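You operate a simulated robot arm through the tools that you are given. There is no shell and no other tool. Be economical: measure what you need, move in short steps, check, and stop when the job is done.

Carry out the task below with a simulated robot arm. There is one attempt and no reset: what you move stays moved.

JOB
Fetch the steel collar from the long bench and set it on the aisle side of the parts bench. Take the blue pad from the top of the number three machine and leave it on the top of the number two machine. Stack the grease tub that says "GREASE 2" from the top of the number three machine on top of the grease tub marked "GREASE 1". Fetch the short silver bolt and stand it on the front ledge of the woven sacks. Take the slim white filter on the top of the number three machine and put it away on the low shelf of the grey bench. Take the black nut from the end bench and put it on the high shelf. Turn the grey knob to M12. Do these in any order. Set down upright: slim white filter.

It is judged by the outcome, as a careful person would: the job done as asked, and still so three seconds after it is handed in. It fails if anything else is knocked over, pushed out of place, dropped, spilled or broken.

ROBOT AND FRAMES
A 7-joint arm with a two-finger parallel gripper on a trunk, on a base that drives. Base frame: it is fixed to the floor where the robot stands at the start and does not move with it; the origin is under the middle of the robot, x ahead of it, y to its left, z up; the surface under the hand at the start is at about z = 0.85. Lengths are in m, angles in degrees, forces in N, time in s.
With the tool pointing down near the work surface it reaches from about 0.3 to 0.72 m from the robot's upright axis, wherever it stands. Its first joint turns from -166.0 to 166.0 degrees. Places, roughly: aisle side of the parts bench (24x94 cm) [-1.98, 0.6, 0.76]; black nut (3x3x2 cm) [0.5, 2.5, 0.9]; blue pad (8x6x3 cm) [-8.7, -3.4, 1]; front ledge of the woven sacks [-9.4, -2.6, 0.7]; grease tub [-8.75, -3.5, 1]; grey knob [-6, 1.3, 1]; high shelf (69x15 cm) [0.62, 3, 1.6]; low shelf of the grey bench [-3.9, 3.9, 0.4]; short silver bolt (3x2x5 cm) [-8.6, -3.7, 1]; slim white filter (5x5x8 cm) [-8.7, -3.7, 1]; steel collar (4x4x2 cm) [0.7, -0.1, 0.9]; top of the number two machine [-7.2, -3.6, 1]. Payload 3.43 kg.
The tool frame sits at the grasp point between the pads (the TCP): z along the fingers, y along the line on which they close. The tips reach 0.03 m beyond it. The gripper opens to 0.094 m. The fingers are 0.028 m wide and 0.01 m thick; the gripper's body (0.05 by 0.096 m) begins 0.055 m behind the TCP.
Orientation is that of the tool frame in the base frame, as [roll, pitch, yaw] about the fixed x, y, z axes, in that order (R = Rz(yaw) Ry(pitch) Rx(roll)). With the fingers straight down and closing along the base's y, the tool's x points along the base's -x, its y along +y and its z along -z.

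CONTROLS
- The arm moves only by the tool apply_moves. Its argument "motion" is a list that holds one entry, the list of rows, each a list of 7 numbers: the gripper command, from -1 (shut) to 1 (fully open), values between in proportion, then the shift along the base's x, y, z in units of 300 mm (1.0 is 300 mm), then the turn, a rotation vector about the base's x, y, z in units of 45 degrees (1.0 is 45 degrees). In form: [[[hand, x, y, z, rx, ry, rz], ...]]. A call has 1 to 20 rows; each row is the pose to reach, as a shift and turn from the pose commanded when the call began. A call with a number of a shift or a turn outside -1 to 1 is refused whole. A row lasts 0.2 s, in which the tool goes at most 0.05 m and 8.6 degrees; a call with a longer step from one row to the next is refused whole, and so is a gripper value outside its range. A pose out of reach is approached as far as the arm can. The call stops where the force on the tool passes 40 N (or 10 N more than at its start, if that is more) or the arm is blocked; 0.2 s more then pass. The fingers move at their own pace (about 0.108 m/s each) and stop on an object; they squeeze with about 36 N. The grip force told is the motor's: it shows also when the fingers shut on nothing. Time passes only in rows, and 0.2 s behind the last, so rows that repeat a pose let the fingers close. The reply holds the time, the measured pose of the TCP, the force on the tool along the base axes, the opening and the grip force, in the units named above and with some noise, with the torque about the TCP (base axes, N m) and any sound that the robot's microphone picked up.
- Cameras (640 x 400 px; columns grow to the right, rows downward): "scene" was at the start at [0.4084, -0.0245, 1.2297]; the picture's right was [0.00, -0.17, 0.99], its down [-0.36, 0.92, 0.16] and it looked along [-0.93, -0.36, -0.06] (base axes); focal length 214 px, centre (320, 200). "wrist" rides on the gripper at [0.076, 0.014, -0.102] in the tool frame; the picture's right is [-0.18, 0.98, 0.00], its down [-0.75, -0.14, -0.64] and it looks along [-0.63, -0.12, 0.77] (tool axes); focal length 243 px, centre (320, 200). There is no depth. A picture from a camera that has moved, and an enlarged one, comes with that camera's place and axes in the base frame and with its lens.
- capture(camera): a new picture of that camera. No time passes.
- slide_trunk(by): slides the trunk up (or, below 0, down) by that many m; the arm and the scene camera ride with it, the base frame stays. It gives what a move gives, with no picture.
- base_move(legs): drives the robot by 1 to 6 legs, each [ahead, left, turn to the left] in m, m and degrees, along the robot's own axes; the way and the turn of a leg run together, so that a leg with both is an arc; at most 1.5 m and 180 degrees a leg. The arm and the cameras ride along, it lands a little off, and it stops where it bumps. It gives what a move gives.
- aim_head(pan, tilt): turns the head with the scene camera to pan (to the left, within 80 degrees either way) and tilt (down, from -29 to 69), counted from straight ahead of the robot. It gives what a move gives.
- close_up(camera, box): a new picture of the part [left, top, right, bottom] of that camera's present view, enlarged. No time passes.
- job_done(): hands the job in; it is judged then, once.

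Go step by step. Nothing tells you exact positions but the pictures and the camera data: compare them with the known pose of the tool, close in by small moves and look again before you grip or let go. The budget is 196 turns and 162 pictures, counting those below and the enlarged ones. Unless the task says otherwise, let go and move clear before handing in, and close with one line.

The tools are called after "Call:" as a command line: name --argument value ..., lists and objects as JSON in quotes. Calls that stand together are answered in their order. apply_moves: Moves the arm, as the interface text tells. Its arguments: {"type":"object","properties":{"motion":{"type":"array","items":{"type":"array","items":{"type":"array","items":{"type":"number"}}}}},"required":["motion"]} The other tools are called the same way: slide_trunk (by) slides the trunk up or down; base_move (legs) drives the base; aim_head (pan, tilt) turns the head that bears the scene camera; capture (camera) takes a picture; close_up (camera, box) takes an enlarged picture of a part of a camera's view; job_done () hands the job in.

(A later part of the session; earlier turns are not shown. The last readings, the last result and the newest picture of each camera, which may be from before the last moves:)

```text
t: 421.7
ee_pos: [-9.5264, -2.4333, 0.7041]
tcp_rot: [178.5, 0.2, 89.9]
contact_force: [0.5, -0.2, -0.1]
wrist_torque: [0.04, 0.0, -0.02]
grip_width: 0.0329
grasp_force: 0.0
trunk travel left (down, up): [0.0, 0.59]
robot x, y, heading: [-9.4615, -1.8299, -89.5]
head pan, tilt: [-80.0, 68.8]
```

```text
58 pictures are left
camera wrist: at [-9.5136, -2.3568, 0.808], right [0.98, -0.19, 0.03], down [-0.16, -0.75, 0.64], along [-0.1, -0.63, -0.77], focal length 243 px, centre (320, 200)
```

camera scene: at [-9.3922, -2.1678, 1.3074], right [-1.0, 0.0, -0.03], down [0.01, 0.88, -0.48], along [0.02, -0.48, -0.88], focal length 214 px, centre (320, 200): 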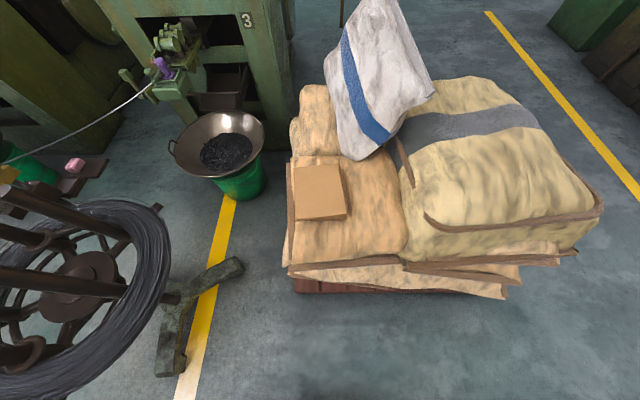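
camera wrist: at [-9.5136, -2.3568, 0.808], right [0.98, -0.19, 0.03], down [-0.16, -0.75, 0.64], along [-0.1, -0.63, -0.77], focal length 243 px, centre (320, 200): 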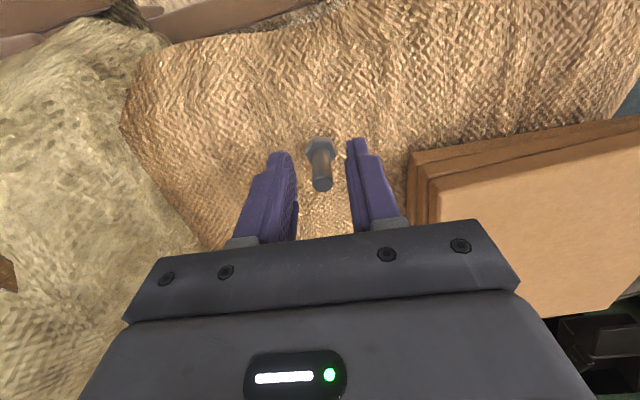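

The bolt stands on the ledge. I'll rise, pitch the hand up and look toward machine 3 to read the tub labels from this side.

Call:
apply_moves --motion '[[[-0.3, 0, 0, 0.05, 0, 0, 0], [-0.3, 0, 0, 0.15, 0, 0, 0], [-0.3, 0, 0, 0.3, 0, 0, 0], [-0.3, 0, 0, 0.45, 0, 0, 0], [-0.3, 0, 0, 0.6, 0, 0, 0], [-0.3, 0, 0, 0.75, 0, 0, 0], [-0.3, 0, 0, 0.9, 0, 0, 0], [-0.3, 0, 0, 1, 0, 0, 0]]]'

Call:
slide_trunk --by 0.25

Call:
apply_moves --motion '[[[-0.3, 0, 0, 0, -0.18, 0, 0], [-0.3, 0, 0, 0, -0.36, 0, 0], [-0.3, 0, 0, 0, -0.54, 0, 0], [-0.3, 0, 0, 0, -0.72, 0, 0], [-0.3, 0, 0, 0, -0.9, 0, 0], [-0.3, 0, 0, 0, -1, 0, 0], [-0.3, 0, 0, 0, -1, 0, 0]]]'

Call:
aim_head --pan 35 --tilt -10

Call:
capture --camera "scene"

Call:
capture --camera "wrist"

```text
t: 423.5
ee_pos: [-9.5258, -2.4322, 1.0056]
tcp_rot: [178.5, 0.2, 90.0]
contact_force: [-1.2, 0.5, 0.1]
wrist_torque: [0.02, 0.0, -0.02]
grip_width: 0.0331
grasp_force: 0.2
trunk travel left (down, up): [0.0, 0.59]
robot x, y, heading: [-9.4604, -1.8279, -89.8]
head pan, tilt: [-80.0, 68.8]
```

```text
t: 426.1
ee_pos: [-9.5263, -2.432, 1.2558]
tcp_rot: [178.5, 0.2, 89.9]
contact_force: [-0.3, -0.1, 0.1]
wrist_torque: [-0.01, -0.01, 0.02]
grip_width: 0.0328
grasp_force: 0.2
trunk travel left (down, up): [-0.25, 0.34]
robot x, y, heading: [-9.4582, -1.8319, -89.8]
head pan, tilt: [-80.0, 68.8]
```

```text
t: 427.7
ee_pos: [-9.5246, -2.4319, 1.2539]
tcp_rot: [178.4, 45.2, 89.9]
contact_force: [-0.5, -0.3, -0.1]
wrist_torque: [0.01, -0.02, 0.04]
grip_width: 0.0329
grasp_force: 0.1
trunk travel left (down, up): [-0.25, 0.34]
robot x, y, heading: [-9.4569, -1.8331, -89.6]
head pan, tilt: [-80.0, 68.8]
```

```text
t: 429.6
ee_pos: [-9.5251, -2.4331, 1.2547]
tcp_rot: [178.4, 45.1, 89.9]
contact_force: [-1.1, -0.3, -0.1]
wrist_torque: [-0.01, 0.03, 0.03]
grip_width: 0.0329
grasp_force: 0.0
trunk travel left (down, up): [-0.25, 0.34]
robot x, y, heading: [-9.4608, -1.8316, -89.7]
head pan, tilt: [35.0, -10.0]
```

```text
57 pictures are left
camera scene: at [-9.4787, -2.4761, 1.3871], right [-0.8, -0.42, -0.42], down [0.1, 0.59, -0.8], along [0.58, -0.69, -0.43], focal length 214 px, centre (320, 200)
```

scene: 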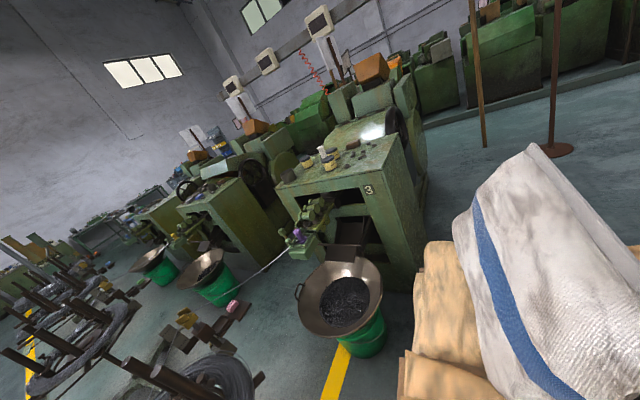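

```text
56 pictures are left
camera wrist: at [-9.5136, -2.3067, 1.2745], right [0.98, -0.11, 0.15], down [-0.16, -0.08, 0.98], along [-0.1, -0.99, -0.09], focal length 243 px, centre (320, 200)
```

wrist: 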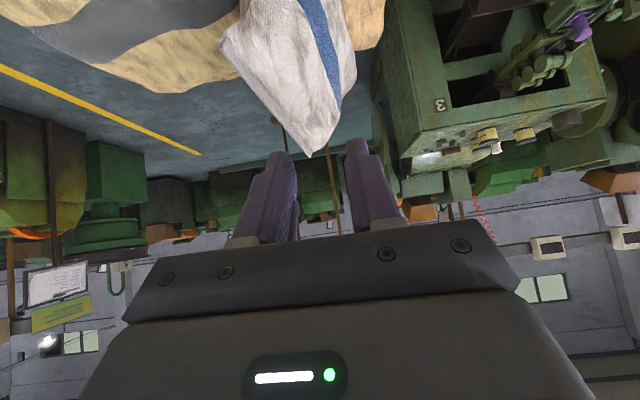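

Call:
close_up --camera "scene" --box '[280, 130, 376, 190]'

```text
6.67 times, centred on (328, 160) of scene
camera zoom: at [-9.4787, -2.4761, 1.3871], right [-0.8, -0.42, -0.42], down [0.1, 0.59, -0.8], along [0.58, -0.69, -0.43], focal length 1430 px, centre (267, 467)
```

zoom: 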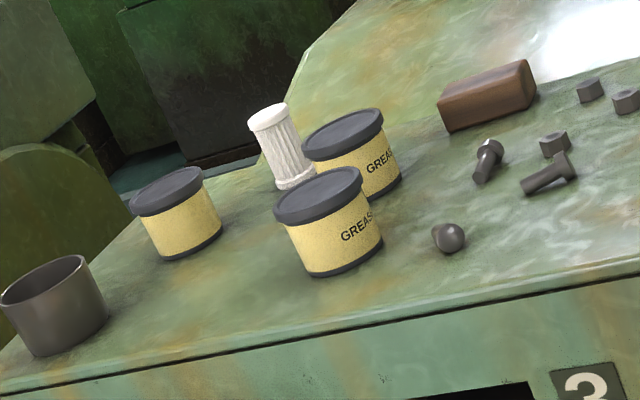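

I can read "GREASE" but not the numbers. I'll drive further west and look again with the trunk raised.

Call:
base_move --legs '[[-0.3, 0, 0], [0, -0.85, 0], [0.3, 0, 0]]'

Call:
slide_trunk --by 0.3

Call:
aim_head --pan 50 --tilt -20

Call:
capture --camera "scene"

```text
t: 437.5
ee_pos: [-10.3839, -2.4336, 1.2545]
tcp_rot: [178.4, 45.2, 89.6]
contact_force: [-0.2, 0.4, -0.1]
wrist_torque: [0.06, -0.02, -0.01]
grip_width: 0.0325
grasp_force: 0.0
trunk travel left (down, up): [-0.25, 0.34]
robot x, y, heading: [-10.3132, -1.8314, -90.0]
head pan, tilt: [35.0, -10.0]
```

```text
t: 440.5
ee_pos: [-10.3834, -2.4339, 1.5543]
tcp_rot: [178.4, 45.2, 89.6]
contact_force: [0.8, 0.8, -0.4]
wrist_torque: [0.02, -0.02, 0.02]
grip_width: 0.0328
grasp_force: 0.1
trunk travel left (down, up): [-0.55, 0.04]
robot x, y, heading: [-10.3115, -1.8334, -90.2]
head pan, tilt: [35.0, -10.0]
```

```text
t: 441.2
ee_pos: [-10.3841, -2.4323, 1.5549]
tcp_rot: [178.5, 45.2, 89.6]
contact_force: [-0.2, 0.0, -0.4]
wrist_torque: [-0.02, 0.01, 0.01]
grip_width: 0.0328
grasp_force: 0.1
trunk travel left (down, up): [-0.55, 0.04]
robot x, y, heading: [-10.3127, -1.8344, -89.7]
head pan, tilt: [50.0, -20.0]
```

```text
54 pictures are left
camera scene: at [-10.327, -2.4719, 1.7114], right [-0.63, -0.55, -0.55], down [0.27, 0.51, -0.82], along [0.73, -0.66, -0.17], focal length 214 px, centre (320, 200)
```

scene: 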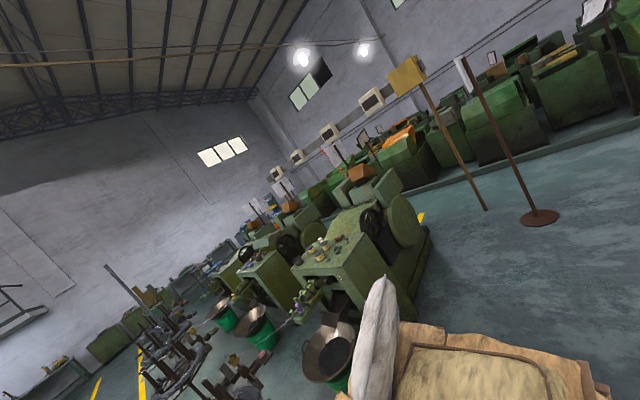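

Call:
close_up --camera "scene" --box '[297, 230, 353, 265]'

```text
11.43 times, centred on (325, 248) of scene
camera zoom: at [-10.327, -2.4719, 1.7114], right [-0.63, -0.55, -0.55], down [0.27, 0.51, -0.82], along [0.73, -0.66, -0.17], focal length 2451 px, centre (263, -343)
```

zoom: 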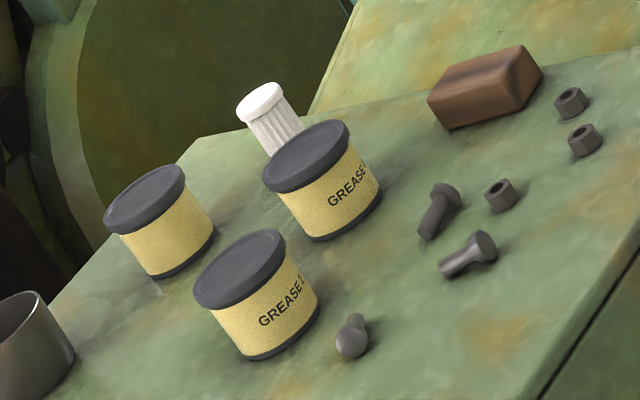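

Call:
close_up --camera "scene" --box '[313, 238, 333, 262]'

```text
16.00 times, centred on (323, 250) of scene
camera zoom: at [-10.327, -2.4719, 1.7114], right [-0.63, -0.55, -0.55], down [0.27, 0.51, -0.82], along [0.73, -0.66, -0.17], focal length 3432 px, centre (272, -600)
```

zoom: 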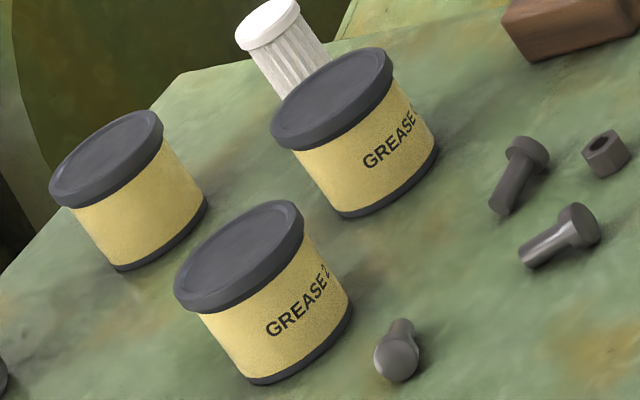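

Call:
close_up --camera "scene" --box '[318, 246, 336, 257]'

Call:
base_move --legs '[[0, -0.5, 0]]'

Call:
close_up --camera "scene" --box '[290, 222, 346, 257]'

```text
16.00 times, centred on (327, 252) of scene
camera zoom: at [-10.327, -2.4719, 1.7114], right [-0.63, -0.55, -0.55], down [0.27, 0.51, -0.82], along [0.73, -0.66, -0.17], focal length 3432 px, centre (208, -624)
```

zoom: 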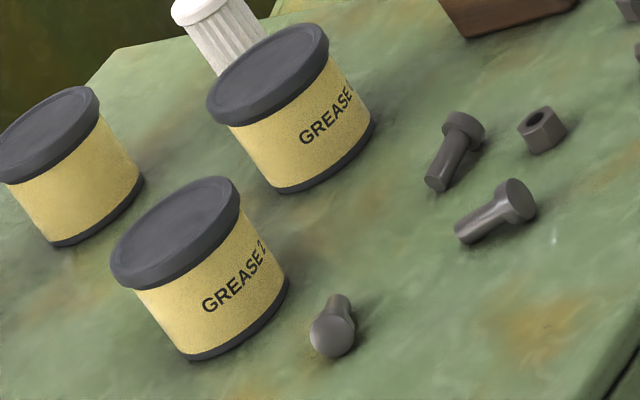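

```text
t: 444.2
ee_pos: [-10.8828, -2.4319, 1.554]
tcp_rot: [178.3, 45.3, 89.6]
contact_force: [-0.3, 0.7, 0.2]
wrist_torque: [-0.01, -0.01, 0.02]
grip_width: 0.033
grasp_force: 0.1
trunk travel left (down, up): [-0.55, 0.04]
robot x, y, heading: [-10.8124, -1.8322, -89.9]
head pan, tilt: [50.0, -20.0]
```

```text
11.43 times, centred on (318, 240) of scene
camera zoom: at [-10.8256, -2.4719, 1.7115], right [-0.62, -0.55, -0.55], down [0.27, 0.51, -0.82], along [0.73, -0.66, -0.17], focal length 2451 px, centre (343, -251)
```

zoom: 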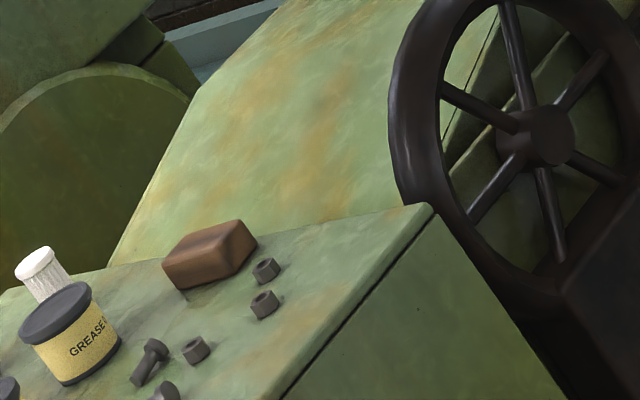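

Call:
close_up --camera "scene" --box '[280, 244, 304, 262]'

```text
16.00 times, centred on (292, 253) of scene
camera zoom: at [-10.8256, -2.4719, 1.7115], right [-0.62, -0.55, -0.55], down [0.27, 0.51, -0.82], along [0.73, -0.66, -0.17], focal length 3432 px, centre (768, -648)
```

zoom: 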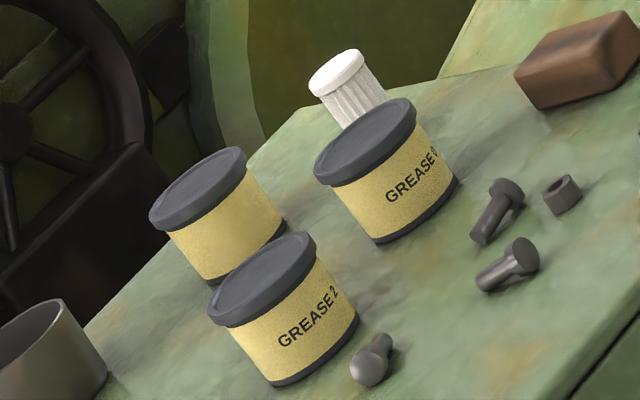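

The tub at the front, C at about (-8.86, -3.45), reads "GREASE 2". I'll tuck the arm, drive back into the gap and swing over machine 3 again.

Call:
apply_moves --motion '[[[0.3, 0.03, 0.13, -0.05, 0, 0, 0], [0.3, 0.06, 0.26, -0.1, 0, 0, 0], [0.3, 0.1, 0.4, -0.15, 0, 0, 0], [0.3, 0.15, 0.53, -0.2, 0, 0, 0], [0.3, 0.2, 0.63, -0.25, 0, 0, 0], [0.3, 0.2, 0.63, -0.25, 0, 0, 0]]]'

Call:
slide_trunk --by -0.2

Call:
base_move --legs '[[-0.7, 0, 0], [0, 1.42, 0], [0, 1.42, 0]]'

Call:
aim_head --pan 0 --tilt -20

Call:
capture --camera "scene"

```text
t: 445.6
ee_pos: [-10.8273, -2.2623, 1.489]
tcp_rot: [178.4, 45.2, 89.6]
contact_force: [0.2, 1.7, -0.6]
wrist_torque: [0.01, 0.0, 0.0]
grip_width: 0.0613
grasp_force: 0.1
out of reach, approached as far as the arm can: row 5, 6
trunk travel left (down, up): [-0.55, 0.04]
robot x, y, heading: [-10.809, -1.828, -90.1]
head pan, tilt: [50.0, -20.0]
```

```text
t: 447.7
ee_pos: [-10.8272, -2.2635, 1.2887]
tcp_rot: [178.4, 45.1, 89.6]
contact_force: [-0.1, -0.1, 0.0]
wrist_torque: [0.01, -0.03, 0.01]
grip_width: 0.0611
grasp_force: 0.0
trunk travel left (down, up): [-0.35, 0.24]
robot x, y, heading: [-10.8125, -1.8296, -90.3]
head pan, tilt: [50.0, -20.0]
```

```text
t: 465.0
ee_pos: [-7.966, -1.527, 1.2881]
tcp_rot: [178.4, 45.1, 90.4]
contact_force: [-0.3, -0.8, -0.2]
wrist_torque: [-0.01, -0.01, 0.01]
grip_width: 0.0612
grasp_force: 0.0
trunk travel left (down, up): [-0.35, 0.24]
robot x, y, heading: [-7.956, -1.0904, -89.4]
head pan, tilt: [50.0, -20.0]
```

```text
t: 466.2
ee_pos: [-7.9678, -1.5268, 1.2886]
tcp_rot: [178.4, 45.0, 90.3]
contact_force: [0.4, 0.4, 0.0]
wrist_torque: [0.0, 0.03, 0.0]
grip_width: 0.0612
grasp_force: 0.1
trunk travel left (down, up): [-0.35, 0.24]
robot x, y, heading: [-7.9576, -1.0959, -89.2]
head pan, tilt: [0.0, -20.0]
```

```text
48 pictures are left
camera scene: at [-7.9675, -1.5865, 1.425], right [-1.0, -0.03, -0.02], down [0.01, 0.42, -0.91], along [0.03, -0.91, -0.42], focal length 214 px, centre (320, 200)
```

scene: 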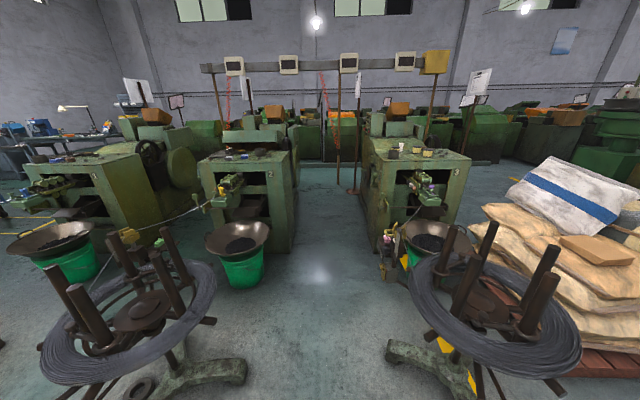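

Same lane as before. I'll enter the gap and swing the arm right.

Call:
base_move --legs '[[0, -0.03, -0.8], [1.2, 0, 0], [1.16, 0, 0]]'

Call:
apply_moves --motion '[[[1, -0.121, 0.05, 0, 0, 0, -0.125], [1, -0.242, 0.1, 0, 0, 0, -0.25], [1, -0.363, 0.15, 0, 0, 0, -0.375], [1, -0.484, 0.2, 0, 0, 0, -0.5], [1, -0.605, 0.25, 0, 0, 0, -0.625], [1, -0.726, 0.3, 0, 0, 0, -0.75], [1, -0.847, 0.35, 0, 0, 0, -0.875], [1, -0.967, 0.4, 0, 0, 0, -1]]]'

Call:
apply_moves --motion '[[[1, -0.05, 0.121, 0, 0, 0, -0.125], [1, -0.1, 0.242, 0, 0, 0, -0.25], [1, -0.15, 0.363, 0, 0, 0, -0.375], [1, -0.2, 0.484, 0, 0, 0, -0.5], [1, -0.25, 0.605, 0, 0, 0, -0.625], [1, -0.3, 0.726, 0, 0, 0, -0.75], [1, -0.35, 0.847, 0, 0, 0, -0.875], [1, -0.4, 0.967, 0, 0, 0, -1], [1, -0.4, 0.967, 0, 0, 0, -1]]]'

Call:
base_move --legs '[[0, -0.11, 0]]'

Call:
aim_head --pan 0 --tilt 10

Call:
capture --camera "scene"

```text
t: 478.2
ee_pos: [-7.9931, -3.8949, 1.2885]
tcp_rot: [178.4, 45.0, 89.9]
contact_force: [0.6, 0.5, 0.0]
wrist_torque: [0.02, -0.03, 0.0]
grip_width: 0.0611
grasp_force: 0.0
trunk travel left (down, up): [-0.35, 0.24]
robot x, y, heading: [-7.9826, -3.4623, -89.8]
head pan, tilt: [0.0, -20.0]
```

```text
t: 480.0
ee_pos: [-8.2858, -3.7749, 1.29]
tcp_rot: [178.4, 45.1, 44.9]
contact_force: [0.2, 0.3, 0.4]
wrist_torque: [0.02, -0.02, -0.01]
grip_width: 0.0941
grasp_force: 0.1
out of reach, approached as far as the arm can: row 1, 2, 3, 4, 5, 6
trunk travel left (down, up): [-0.35, 0.24]
robot x, y, heading: [-7.9812, -3.4641, -90.1]
head pan, tilt: [0.0, -20.0]
```

```text
t: 482.0
ee_pos: [-8.4047, -3.4838, 1.2888]
tcp_rot: [178.4, 45.1, -0.1]
contact_force: [-0.9, -0.3, -0.3]
wrist_torque: [0.03, 0.0, 0.03]
grip_width: 0.0942
grasp_force: 0.0
out of reach, approached as far as the arm can: row 2, 3, 4, 5
trunk travel left (down, up): [-0.35, 0.24]
robot x, y, heading: [-7.9782, -3.4625, -89.6]
head pan, tilt: [0.0, -20.0]
```

```text
t: 483.2
ee_pos: [-8.5165, -3.4851, 1.2874]
tcp_rot: [178.5, 45.0, -0.1]
contact_force: [-0.3, -0.5, -1.2]
wrist_torque: [0.02, -0.09, 0.0]
grip_width: 0.0939
grasp_force: 0.2
trunk travel left (down, up): [-0.35, 0.24]
robot x, y, heading: [-8.0908, -3.4594, -89.7]
head pan, tilt: [0.0, -20.0]
```

```text
t: 484.2
ee_pos: [-8.5136, -3.4851, 1.288]
tcp_rot: [178.4, 45.0, -0.1]
contact_force: [0.0, 0.2, -0.6]
wrist_torque: [-0.01, 0.0, -0.01]
grip_width: 0.094
grasp_force: 0.1
trunk travel left (down, up): [-0.35, 0.24]
robot x, y, heading: [-8.0922, -3.4617, -89.7]
head pan, tilt: [0.0, 10.0]
```

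```text
47 pictures are left
camera scene: at [-8.5543, -3.4831, 1.3809], right [-0.02, 1.0, -0.02], down [0.82, 0.0, -0.58], along [-0.58, -0.03, -0.82], focal length 214 px, centre (320, 200)
```

scene: 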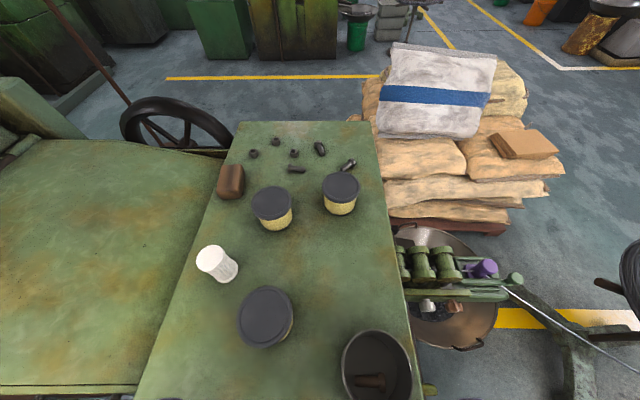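

GREASE 2's tub is centred at about (-8.84, -3.452), and GREASE 1's at about (-8.596, -3.57). I'll approach GREASE 2 with the pitched hand and fingers wide open, stopping 12 cm short.

Call:
apply_moves --motion '[[[1, -0.12, 0.02, -0.09, 0, 0, 0], [1, -0.24, 0.04, -0.18, 0, 0, 0], [1, -0.36, 0.06, -0.27, 0, 0, 0], [1, -0.48, 0.08, -0.36, 0, 0, 0], [1, -0.6, 0.1, -0.46, 0, 0, 0], [1, -0.72, 0.11, -0.56, 0, 0, 0], [1, -0.803, 0.11, -0.637, 0, 0, 0], [1, -0.803, 0.11, -0.637, 0, 0, 0]]]'

Call:
aim_head --pan 0 --tilt 35

Call:
capture --camera "scene"

Call:
capture --camera "wrist"

```text
t: 486.0
ee_pos: [-8.7558, -3.4518, 1.0979]
tcp_rot: [178.4, 45.1, -0.1]
contact_force: [0.4, -0.1, 0.3]
wrist_torque: [0.0, 0.01, -0.02]
grip_width: 0.0941
grasp_force: 0.2
trunk travel left (down, up): [-0.35, 0.24]
robot x, y, heading: [-8.091, -3.4616, -89.7]
head pan, tilt: [0.0, 10.0]
```

```text
t: 486.9
ee_pos: [-8.7558, -3.4521, 1.1002]
tcp_rot: [178.4, 45.1, -0.2]
contact_force: [0.6, 0.4, 0.4]
wrist_torque: [0.03, 0.02, 0.01]
grip_width: 0.0938
grasp_force: 0.0
trunk travel left (down, up): [-0.35, 0.24]
robot x, y, heading: [-8.0907, -3.4613, -89.6]
head pan, tilt: [0.0, 35.0]
```

```text
46 pictures are left
camera scene: at [-8.7641, -3.4502, 1.1659], right [-0.02, 1.0, -0.02], down [0.98, 0.01, -0.18], along [-0.18, -0.02, -0.98], focal length 214 px, centre (320, 200)
```

scene: 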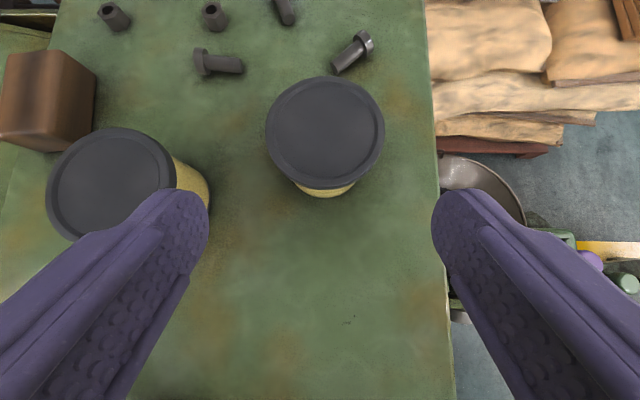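

```text
45 pictures are left
camera wrist: at [-8.6292, -3.4646, 1.1183], right [-0.11, -0.98, 0.15], down [-0.08, 0.16, 0.98], along [-0.99, 0.1, -0.1], focal length 243 px, centre (320, 200)
```

wrist: 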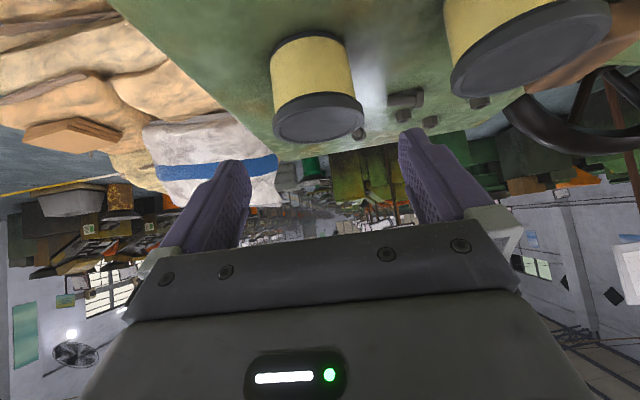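

Well centred. I'll advance around the tub.

Call:
apply_moves --motion '[[[1, -0.08, 0.007, -0.09, 0, 0, 0], [1, -0.16, 0.007, -0.18, 0, 0, 0], [1, -0.22, 0.007, -0.25, 0, 0, 0], [1, -0.264, 0.007, -0.29, 0, 0, 0], [1, -0.264, 0.007, -0.29, 0, 0, 0]]]'

Call:
capture --camera "scene"

```text
t: 488.1
ee_pos: [-8.8348, -3.4501, 1.0097]
tcp_rot: [178.3, 45.1, 0.0]
contact_force: [-0.7, 0.6, -0.1]
wrist_torque: [0.02, 0.0, -0.03]
grip_width: 0.0937
grasp_force: 0.0
trunk travel left (down, up): [-0.35, 0.24]
robot x, y, heading: [-8.0901, -3.4625, -89.7]
head pan, tilt: [0.0, 35.0]
```

```text
44 pictures are left
camera scene: at [-8.8427, -3.4479, 1.0777], right [-0.02, 1.0, -0.02], down [0.98, 0.01, -0.18], along [-0.18, -0.02, -0.98], focal length 214 px, centre (320, 200)
```

scene: 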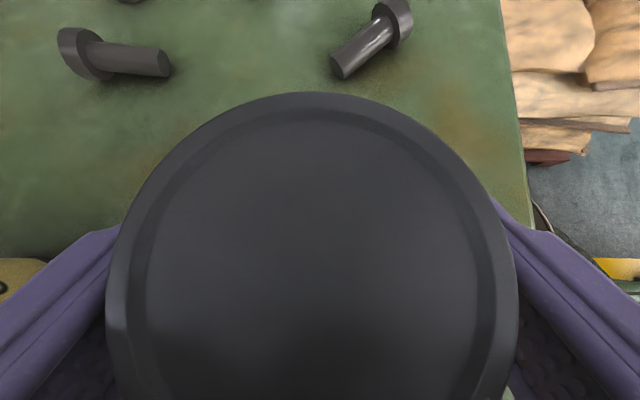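

The fingers straddle the tub. I'll close and lift.

Call:
apply_moves --motion '[[[0.3, 0, 0, 0, 0, 0, 0], [-0.5, 0, 0, 0, 0, 0, 0], [-1, 0, 0, 0, 0, 0, 0], [-1, 0, 0, 0, 0, 0, 0]]]'

Call:
apply_moves --motion '[[[-1, 0, 0, 0.07, 0, 0, 0], [-1, 0, 0, 0.17, 0, 0, 0], [-1, 0, 0, 0.3, 0, 0, 0], [-1, 0, 0, 0.43, 0, 0, 0], [-1, 0, 0, 0.5, 0, 0, 0], [-1, 0, 0, 0.5, 0, 0, 0]]]'

Call:
capture --camera "wrist"

```text
t: 489.1
ee_pos: [-8.835, -3.4504, 1.0103]
tcp_rot: [178.5, 45.2, -0.1]
contact_force: [0.1, -1.3, 0.5]
wrist_torque: [-0.07, 0.06, 0.0]
grip_width: 0.0837
grasp_force: 35.9
trunk travel left (down, up): [-0.35, 0.24]
robot x, y, heading: [-8.0909, -3.4614, -89.5]
head pan, tilt: [0.0, 35.0]
```

```text
t: 490.4
ee_pos: [-8.8342, -3.4482, 1.1601]
tcp_rot: [178.5, 45.1, -0.2]
contact_force: [0.7, -0.5, -2.6]
wrist_torque: [0.02, 0.01, -0.02]
grip_width: 0.0836
grasp_force: 36.2
trunk travel left (down, up): [-0.35, 0.24]
robot x, y, heading: [-8.0906, -3.4602, -89.7]
head pan, tilt: [0.0, 35.0]
```

```text
43 pictures are left
camera wrist: at [-8.708, -3.4615, 1.1801], right [-0.11, -0.98, 0.15], down [-0.08, 0.16, 0.98], along [-0.99, 0.1, -0.1], focal length 243 px, centre (320, 200)
```

wrist: 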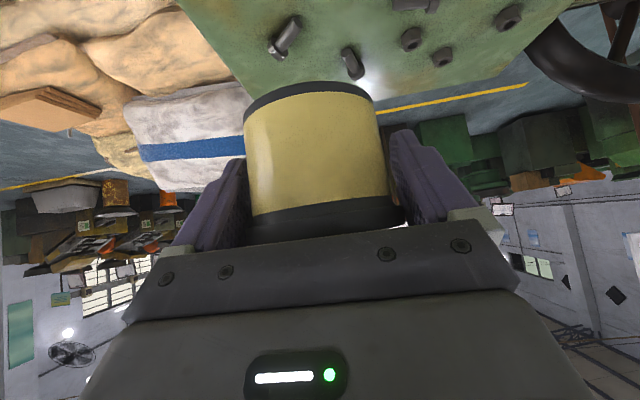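

The tub is held upright. I'll move over GREASE 1 and hover.

Call:
apply_moves --motion '[[[-1, 0.14, -0.06, 0.03, 0, 0, 0], [-1, 0.28, -0.13, 0.05, 0, 0, 0], [-1, 0.42, -0.2, 0.05, 0, 0, 0], [-1, 0.56, -0.27, 0.05, 0, 0, 0], [-1, 0.7, -0.34, 0.05, 0, 0, 0], [-1, 0.8, -0.405, 0.05, 0, 0, 0], [-1, 0.8, -0.405, 0.0, 0, 0, 0], [-1, 0.8, -0.405, -0.1, 0, 0, 0], [-1, 0.8, -0.405, -0.17, 0, 0, 0], [-1, 0.8, -0.405, -0.17, 0, 0, 0]]]'

Call:
capture --camera "wrist"

Call:
aim_head --pan 0 --tilt 55

Call:
capture --camera "scene"

```text
t: 492.6
ee_pos: [-8.5936, -3.5723, 1.1098]
tcp_rot: [178.4, 45.1, -0.1]
contact_force: [-0.6, -1.3, -2.9]
wrist_torque: [0.03, 0.02, -0.01]
grip_width: 0.0834
grasp_force: 36.3
trunk travel left (down, up): [-0.35, 0.24]
robot x, y, heading: [-8.0896, -3.4604, -89.6]
head pan, tilt: [0.0, 35.0]
```

```text
42 pictures are left
camera wrist: at [-8.4675, -3.5843, 1.1289], right [-0.11, -0.98, 0.15], down [-0.08, 0.16, 0.98], along [-0.99, 0.1, -0.1], focal length 243 px, centre (320, 200)
```

wrist: 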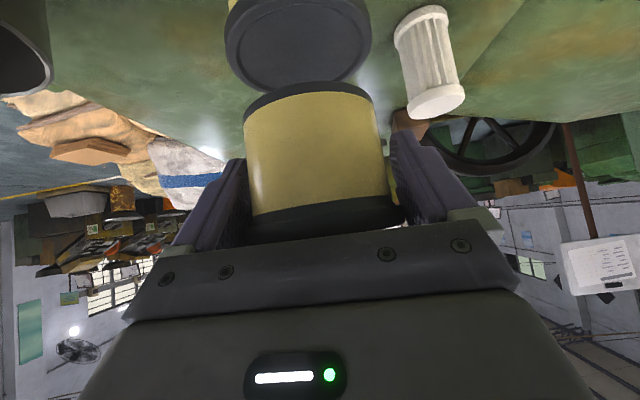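

```text
t: 493.5
ee_pos: [-8.595, -3.5716, 1.1088]
tcp_rot: [178.4, 45.1, 0.0]
contact_force: [0.4, 0.7, -1.8]
wrist_torque: [-0.04, 0.0, 0.0]
grip_width: 0.0836
grasp_force: 36.0
trunk travel left (down, up): [-0.35, 0.24]
robot x, y, heading: [-8.091, -3.4625, -90.0]
head pan, tilt: [0.0, 55.0]
```

```text
41 pictures are left
camera scene: at [-8.5714, -3.5695, 1.1678], right [-0.02, 1.0, -0.02], down [0.99, 0.02, 0.17], along [0.17, -0.02, -0.99], focal length 214 px, centre (320, 200)
```

scene: 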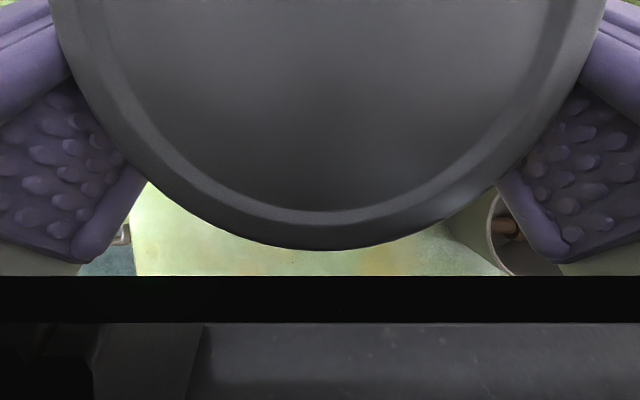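

Aligned in y and within a few mm in x. I'll lower gently.

Call:
apply_moves --motion '[[[-1, 0.01, 0, -0.04, 0, 0, 0], [-1, 0.01, 0, -0.08, 0, 0, 0], [-1, 0.01, 0, -0.08, 0, 0, 0]]]'

Call:
apply_moves --motion '[[[-1, 0, 0, -0.01, 0, 0, 0], [-1, 0, 0, -0.02, 0, 0, 0], [-1, 0, 0, -0.02, 0, 0, 0]]]'

Call:
capture --camera "wrist"

```text
t: 494.3
ee_pos: [-8.5924, -3.5711, 1.0851]
tcp_rot: [178.4, 45.1, -0.1]
contact_force: [-0.5, 0.4, -3.3]
wrist_torque: [0.04, 0.02, -0.03]
grip_width: 0.0836
grasp_force: 36.2
trunk travel left (down, up): [-0.35, 0.24]
robot x, y, heading: [-8.0903, -3.4633, -89.8]
head pan, tilt: [0.0, 55.0]
```

```text
t: 495.1
ee_pos: [-8.5921, -3.5709, 1.079]
tcp_rot: [178.4, 45.1, -0.1]
contact_force: [-0.4, -0.1, -2.7]
wrist_torque: [0.0, 0.0, 0.03]
grip_width: 0.0832
grasp_force: 36.3
trunk travel left (down, up): [-0.35, 0.24]
robot x, y, heading: [-8.0889, -3.465, -89.8]
head pan, tilt: [0.0, 55.0]
```

```text
40 pictures are left
camera wrist: at [-8.465, -3.5839, 1.0992], right [-0.11, -0.98, 0.15], down [-0.08, 0.16, 0.98], along [-0.99, 0.1, -0.1], focal length 243 px, centre (320, 200)
```

wrist: 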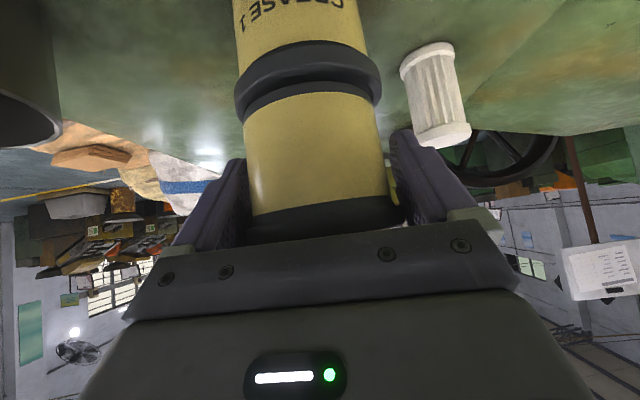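

Call:
apply_moves --motion '[[[-1, 0, 0, -0.007, 0, 0, 0], [-1, 0, 0, -0.013, 0, 0, 0], [-1, 0, 0, -0.013, 0, 0, 0]]]'

Call:
apply_moves --motion '[[[-1, 0, 0, -0.007, 0, 0, 0], [-1, 0, 0, -0.01, 0, 0, 0], [-1, 0, 0, -0.01, 0, 0, 0]]]'

```text
t: 495.9
ee_pos: [-8.5924, -3.5716, 1.0759]
tcp_rot: [178.4, 45.1, -0.2]
contact_force: [-0.2, -1.3, 4.7]
wrist_torque: [-0.29, 0.0, -0.05]
grip_width: 0.0833
grasp_force: 36.1
trunk travel left (down, up): [-0.35, 0.24]
robot x, y, heading: [-8.0904, -3.4629, -89.8]
head pan, tilt: [0.0, 55.0]
```

```text
t: 496.7
ee_pos: [-8.592, -3.5717, 1.0741]
tcp_rot: [178.4, 45.3, -0.1]
contact_force: [-0.5, -2.4, 21.0]
wrist_torque: [-0.53, -0.07, -0.13]
grip_width: 0.0823
grasp_force: 36.2
trunk travel left (down, up): [-0.35, 0.24]
robot x, y, heading: [-8.0919, -3.4628, -89.8]
head pan, tilt: [0.0, 55.0]
```

Seated. I'll open and back out along the finger axis.

Call:
apply_moves --motion '[[[-1, 0, 0, 0.005, 0, 0, 0], [0.85, 0, 0, 0.005, 0, 0, 0], [1, 0, 0, 0.005, 0, 0, 0], [1, 0, 0, 0.005, 0, 0, 0], [1, 0.06, 0, 0.065, 0, 0, 0], [1, 0.14, 0, 0.15, 0, 0, 0], [1, 0.24, 0, 0.26, 0, 0, 0], [1, 0.33, 0, 0.37, 0, 0, 0], [1, 0.33, 0, 0.5, 0, 0, 0], [1, 0.33, 0, 0.6, 0, 0, 0]]]'

Call:
capture --camera "wrist"

```text
t: 498.9
ee_pos: [-8.4926, -3.5705, 1.252]
tcp_rot: [178.3, 45.1, -0.1]
contact_force: [0.2, 0.3, -0.5]
wrist_torque: [0.0, -0.01, -0.01]
grip_width: 0.0943
grasp_force: 0.2
out of reach, approached as far as the arm can: row 8, 9
trunk travel left (down, up): [-0.35, 0.24]
robot x, y, heading: [-8.0906, -3.4653, -89.6]
head pan, tilt: [0.0, 55.0]
```

```text
39 pictures are left
camera wrist: at [-8.3653, -3.583, 1.2731], right [-0.11, -0.98, 0.15], down [-0.08, 0.16, 0.98], along [-0.99, 0.1, -0.1], focal length 243 px, centre (320, 200)
```

wrist: 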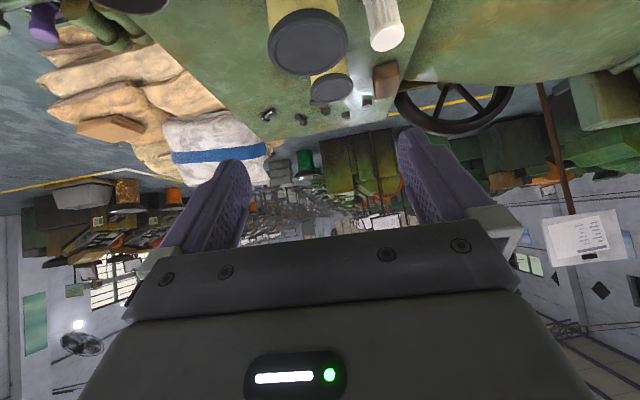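

The stack stands well. Next is the filter at about (-8.674, -3.676). I'll approach it pitched 45° from the south-east to stay clear of the stacked tubs.

Call:
apply_moves --motion '[[[0.6, 0, -0.1, 0.02, 0, 0, -0.11], [0.6, 0, -0.22, 0.02, 0, 0, -0.22], [0.6, -0.02, -0.34, 0.02, 0, 0, -0.33], [0.6, -0.08, -0.43, 0, 0, 0, -0.44], [0.6, -0.16, -0.47, -0.08, 0, 0, -0.55], [0.6, -0.24, -0.49, -0.18, 0, 0, -0.667], [0.6, -0.31, -0.493, -0.3, 0, 0, -0.667], [0.6, -0.361, -0.493, -0.42, 0, 0, -0.667], [0.6, -0.361, -0.493, -0.483, 0, 0, -0.667], [0.6, -0.361, -0.493, -0.483, 0, 0, -0.667]]]'

Call:
aim_head --pan 0 --tilt 30

Call:
capture --camera "scene"

Call:
capture --camera "wrist"

```text
t: 501.1
ee_pos: [-8.6019, -3.72, 1.106]
tcp_rot: [178.4, 45.0, -30.2]
contact_force: [0.5, 0.7, -1.1]
wrist_torque: [-0.01, 0.01, 0.01]
grip_width: 0.0753
grasp_force: 0.0
trunk travel left (down, up): [-0.35, 0.24]
robot x, y, heading: [-8.0891, -3.4627, -89.6]
head pan, tilt: [0.0, 55.0]
```

```text
t: 502.0
ee_pos: [-8.6021, -3.7202, 1.1063]
tcp_rot: [178.4, 45.1, -30.1]
contact_force: [-0.1, 0.2, -0.7]
wrist_torque: [-0.01, 0.0, 0.01]
grip_width: 0.0751
grasp_force: 0.0
trunk travel left (down, up): [-0.35, 0.24]
robot x, y, heading: [-8.0933, -3.4638, -89.7]
head pan, tilt: [0.0, 30.0]
```

```text
38 pictures are left
camera scene: at [-8.6141, -3.7098, 1.1781], right [0.49, 0.87, -0.02], down [0.84, -0.47, -0.26], along [-0.24, 0.11, -0.97], focal length 214 px, centre (320, 200)
```

scene: 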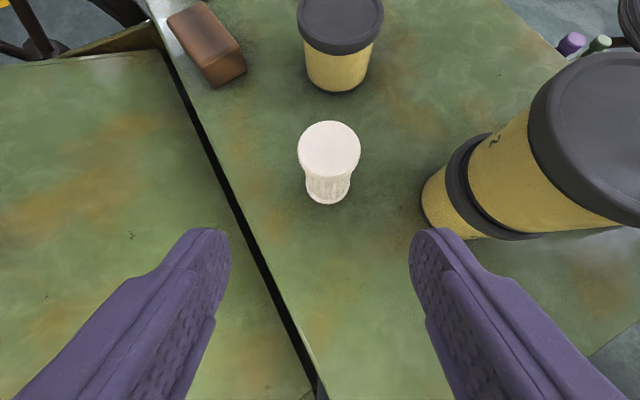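

```text
37 pictures are left
camera wrist: at [-8.4976, -3.7935, 1.1268], right [-0.59, -0.79, 0.15], down [0.01, 0.18, 0.98], along [-0.81, 0.58, -0.1], focal length 243 px, centre (320, 200)
```

wrist: 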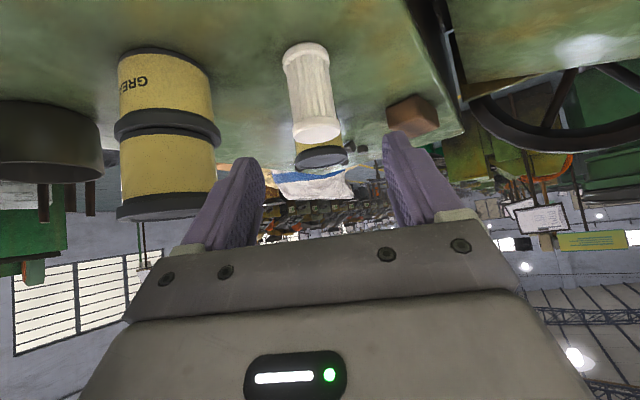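

Call:
apply_moves --motion '[[[0.6, -0.06, 0.04, -0.07, 0, 0, 0], [0.6, -0.12, 0.08, -0.14, 0, 0, 0], [0.6, -0.18, 0.117, -0.21, 0, 0, 0], [0.6, -0.237, 0.153, -0.28, 0, 0, 0], [0.6, -0.237, 0.153, -0.28, 0, 0, 0]]]'

Call:
capture --camera "wrist"

```text
t: 503.2
ee_pos: [-8.6721, -3.6733, 1.0242]
tcp_rot: [178.5, 45.1, -30.1]
contact_force: [-0.1, -0.2, 0.3]
wrist_torque: [0.0, 0.03, -0.03]
grip_width: 0.0753
grasp_force: 0.0
trunk travel left (down, up): [-0.35, 0.24]
robot x, y, heading: [-8.0912, -3.463, -89.9]
head pan, tilt: [0.0, 30.0]
```

```text
36 pictures are left
camera wrist: at [-8.5676, -3.7477, 1.0437], right [-0.59, -0.79, 0.15], down [0.01, 0.18, 0.98], along [-0.81, 0.58, -0.1], focal length 243 px, centre (320, 200)
```

wrist: 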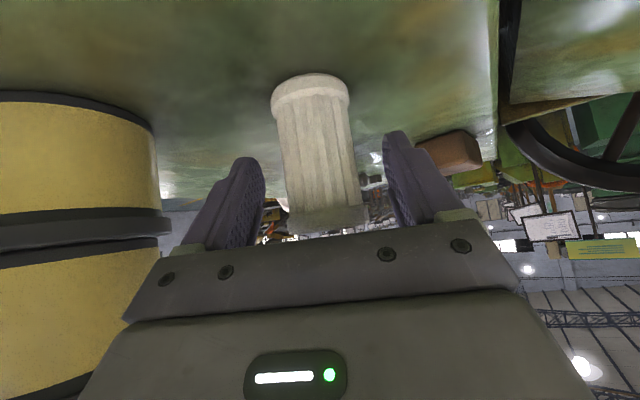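

The filter is between the fingers. I'll close, lift and bring it to the tucked front pose.

Call:
apply_moves --motion '[[[0, 0, 0, 0, 0, 0, 0], [-0.6, 0, 0, 0, 0, 0, 0], [-1, 0, 0, 0, 0, 0, 0], [-1, 0, 0, 0, 0, 0, 0]]]'

Call:
apply_moves --motion '[[[-1, 0, 0, 0.1, 0, 0, 0], [-1, 0, 0, 0.24, 0, 0, 0], [-1, 0, 0, 0.38, 0, 0, 0], [-1, 0.04, 0, 0.52, 0, 0, 0], [-1, 0.1, -0.02, 0.66, 0, 0, 0], [-1, 0.18, -0.04, 0.78, 0, 0, 0], [-1, 0.3, -0.07, 0.86, 0, 0, 0.05], [-1, 0.45, -0.1, 0.88, 0, 0, 0.15], [-1, 0.6, -0.13, 0.88, 0, 0, 0.3], [-1, 0.75, -0.16, 0.88, 0, 0, 0.45], [-1, 0.88, -0.2, 0.88, 0, 0, 0.6], [-1, 0.98, -0.24, 0.88, 0, 0, 0.7], [-1, 0.98, -0.24, 0.88, 0, 0, 0.7]]]'

Call:
capture --camera "wrist"

```text
t: 504.2
ee_pos: [-8.6719, -3.6734, 1.0232]
tcp_rot: [178.5, 45.2, -30.1]
contact_force: [-0.1, -0.5, 0.1]
wrist_torque: [0.01, -0.01, -0.03]
grip_width: 0.0468
grasp_force: 35.6
trunk travel left (down, up): [-0.35, 0.24]
robot x, y, heading: [-8.0899, -3.4641, -89.7]
head pan, tilt: [0.0, 30.0]
```

```text
t: 507.0
ee_pos: [-8.3796, -3.7452, 1.2863]
tcp_rot: [178.4, 45.0, 1.5]
contact_force: [0.0, -0.6, -1.6]
wrist_torque: [-0.06, -0.02, -0.03]
grip_width: 0.0471
grasp_force: 36.4
trunk travel left (down, up): [-0.35, 0.24]
robot x, y, heading: [-8.0908, -3.4614, -89.6]
head pan, tilt: [0.0, 30.0]
```

```text
35 pictures are left
camera wrist: at [-8.2525, -3.7545, 1.3069], right [-0.09, -0.98, 0.15], down [-0.08, 0.16, 0.98], along [-0.99, 0.07, -0.1], focal length 243 px, centre (320, 200)
```

wrist: 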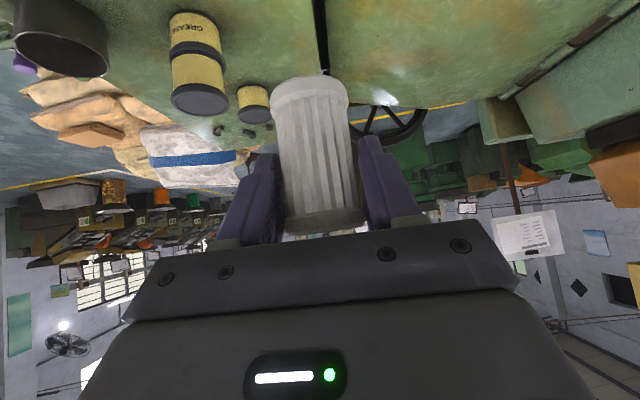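

The filter is held upright and the stack is intact. I'll tuck forward, back out, and drive to the aisle by the knob machine's gap.

Call:
apply_moves --motion '[[[-1, 0.12, -0.053, 0, 0, 0, 0.125], [-1, 0.24, -0.105, 0, 0, 0, 0.25], [-1, 0.36, -0.158, 0, 0, 0, 0.375], [-1, 0.48, -0.21, 0, 0, 0, 0.5], [-1, 0.6, -0.263, 0, 0, 0, 0.625], [-1, 0.72, -0.315, 0, 0, 0, 0.75], [-1, 0.84, -0.368, 0, 0, 0, 0.875], [-1, 0.963, -0.42, 0, 0, 0, 1]]]'

Call:
apply_moves --motion '[[[-1, 0, 0, 0, 0, 0, 0.17], [-1, 0, 0, 0, 0, 0, 0.34], [-1, 0, 0, 0, 0, 0, 0.51], [-1, 0, 0, 0, 0, 0, 0.68], [-1, 0, 0, 0, 0, 0, 0.85], [-1, 0, 0, 0, 0, 0, 0.97], [-1, 0, 0, 0, 0, 0, 0.97]]]'

Call:
base_move --legs '[[0, 0.11, 0], [-1.2, 0, 0], [-1.2, 0, 0], [0, 0, 180], [0, -1.3, 0], [0, -1.27, 0]]'

Call:
aim_head --pan 0 --tilt -25

Call:
capture --camera "scene"

```text
t: 508.8
ee_pos: [-8.0891, -3.8715, 1.2887]
tcp_rot: [178.4, 45.1, 46.4]
contact_force: [-0.3, 0.2, -1.1]
wrist_torque: [0.03, 0.0, 0.0]
grip_width: 0.0469
grasp_force: 36.0
out of reach, approached as far as the arm can: row 3, 4
trunk travel left (down, up): [-0.35, 0.24]
robot x, y, heading: [-8.0902, -3.4611, -89.7]
head pan, tilt: [0.0, 30.0]
```

```text
t: 510.4
ee_pos: [-8.0898, -3.8932, 1.2965]
tcp_rot: [178.4, 45.1, 89.9]
contact_force: [0.3, -0.5, -0.6]
wrist_torque: [-0.01, -0.02, -0.01]
grip_width: 0.0469
grasp_force: 35.7
out of reach, approached as far as the arm can: row 3, 4, 5, 6, 7
trunk travel left (down, up): [-0.35, 0.24]
robot x, y, heading: [-8.0907, -3.4585, -89.5]
head pan, tilt: [0.0, 30.0]
```

```text
t: 542.5
ee_pos: [-5.3907, -0.5896, 1.2953]
tcp_rot: [178.5, 45.0, -88.7]
contact_force: [0.2, -0.3, -0.3]
wrist_torque: [-0.02, -0.01, 0.01]
grip_width: 0.047
grasp_force: 35.9
trunk travel left (down, up): [-0.35, 0.24]
robot x, y, heading: [-5.3784, -1.0186, 91.3]
head pan, tilt: [0.0, 30.0]
```

```text
t: 543.7
ee_pos: [-5.391, -0.5892, 1.2956]
tcp_rot: [178.4, 45.0, -88.6]
contact_force: [0.3, 0.3, -0.9]
wrist_torque: [0.0, 0.0, 0.01]
grip_width: 0.0467
grasp_force: 36.6
trunk travel left (down, up): [-0.35, 0.24]
robot x, y, heading: [-5.3853, -1.0196, 91.3]
head pan, tilt: [0.0, -25.0]
```

```text
34 pictures are left
camera scene: at [-5.3903, -0.5267, 1.4405], right [1.0, 0.04, -0.02], down [0.0, -0.34, -0.94], along [-0.05, 0.94, -0.34], focal length 214 px, centre (320, 200)
```

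scene: 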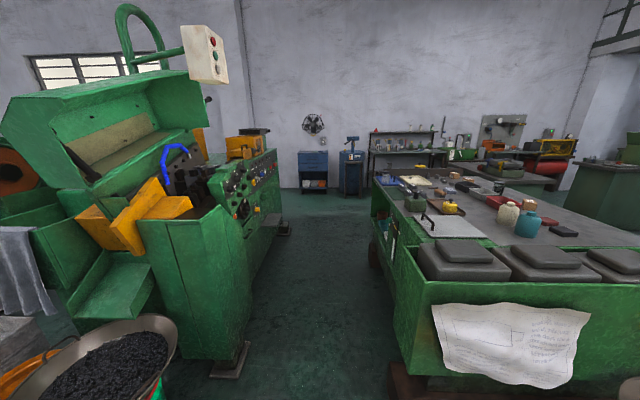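

The grey bench stands against the back wall beyond the gap. I'll drive through the gap to y≈2.5.

Call:
base_move --legs '[[0, 0.04, -1.3], [1.3, 0, 0], [1.2, 0, 0], [1.1, 0, 0]]'

Call:
aim_head --pan -35 --tilt -15

Call:
capture --camera "scene"

```text
t: 561.6
ee_pos: [-5.4538, 2.9868, 1.2957]
tcp_rot: [178.4, 45.0, -89.5]
contact_force: [0.3, 0.4, -0.4]
wrist_torque: [-0.02, 0.0, 0.01]
grip_width: 0.0467
grasp_force: 36.0
trunk travel left (down, up): [-0.35, 0.24]
robot x, y, heading: [-5.4425, 2.5569, 90.8]
head pan, tilt: [0.0, -25.0]
```

```text
t: 562.6
ee_pos: [-5.4531, 2.9867, 1.2956]
tcp_rot: [178.4, 45.0, -89.4]
contact_force: [-0.1, 0.0, -0.8]
wrist_torque: [-0.04, 0.0, 0.01]
grip_width: 0.0472
grasp_force: 36.2
trunk travel left (down, up): [-0.35, 0.24]
robot x, y, heading: [-5.453, 2.5578, 90.9]
head pan, tilt: [-35.0, -15.0]
```

```text
33 pictures are left
camera scene: at [-5.4054, 3.0373, 1.4339], right [0.84, -0.38, 0.39], down [0.15, -0.53, -0.84], along [0.52, 0.76, -0.39], focal length 214 px, centre (320, 200)
```

scene: 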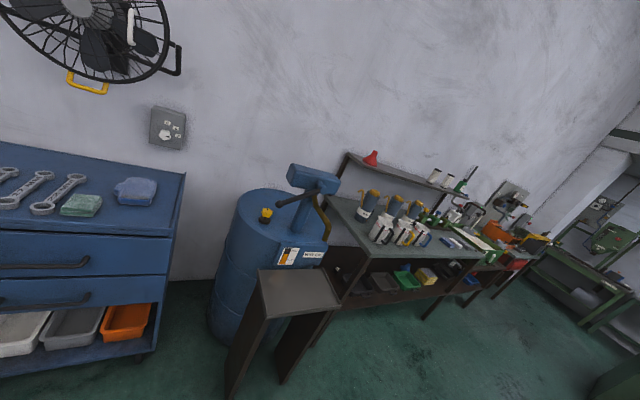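

I'll shift right along the open floor to face the grey bench's low shelf.

Call:
base_move --legs '[[0, -1.5, -0.9]]'

Call:
aim_head --pan 0 --tilt -10

Call:
capture --camera "scene"

```text
t: 570.0
ee_pos: [-3.9543, 2.9995, 1.2957]
tcp_rot: [178.4, 44.9, -90.1]
contact_force: [0.0, 0.2, -0.1]
wrist_torque: [0.01, 0.01, -0.01]
grip_width: 0.0467
grasp_force: 35.6
trunk travel left (down, up): [-0.35, 0.24]
robot x, y, heading: [-3.9534, 2.5724, 90.3]
head pan, tilt: [-35.0, -15.0]
```

```text
t: 571.0
ee_pos: [-3.9551, 2.9995, 1.2954]
tcp_rot: [178.4, 45.0, -90.1]
contact_force: [-0.7, 0.0, 0.1]
wrist_torque: [0.05, -0.01, 0.0]
grip_width: 0.0467
grasp_force: 35.8
trunk travel left (down, up): [-0.35, 0.24]
robot x, y, heading: [-3.959, 2.5692, 90.3]
head pan, tilt: [0.0, -10.0]
```

```text
32 pictures are left
camera scene: at [-3.9522, 3.0573, 1.4167], right [1.0, 0.02, -0.02], down [-0.01, -0.57, -0.82], along [-0.02, 0.82, -0.57], focal length 214 px, centre (320, 200)
```

scene: 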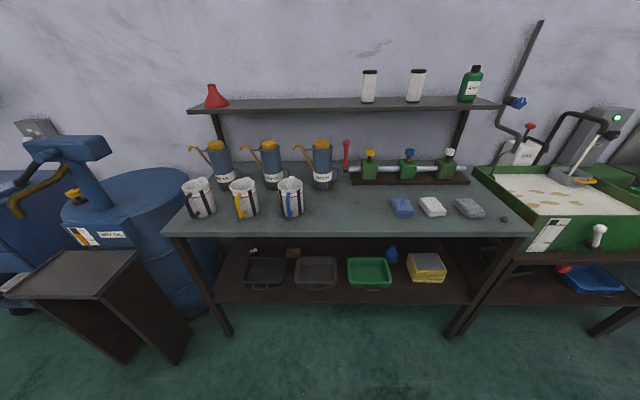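

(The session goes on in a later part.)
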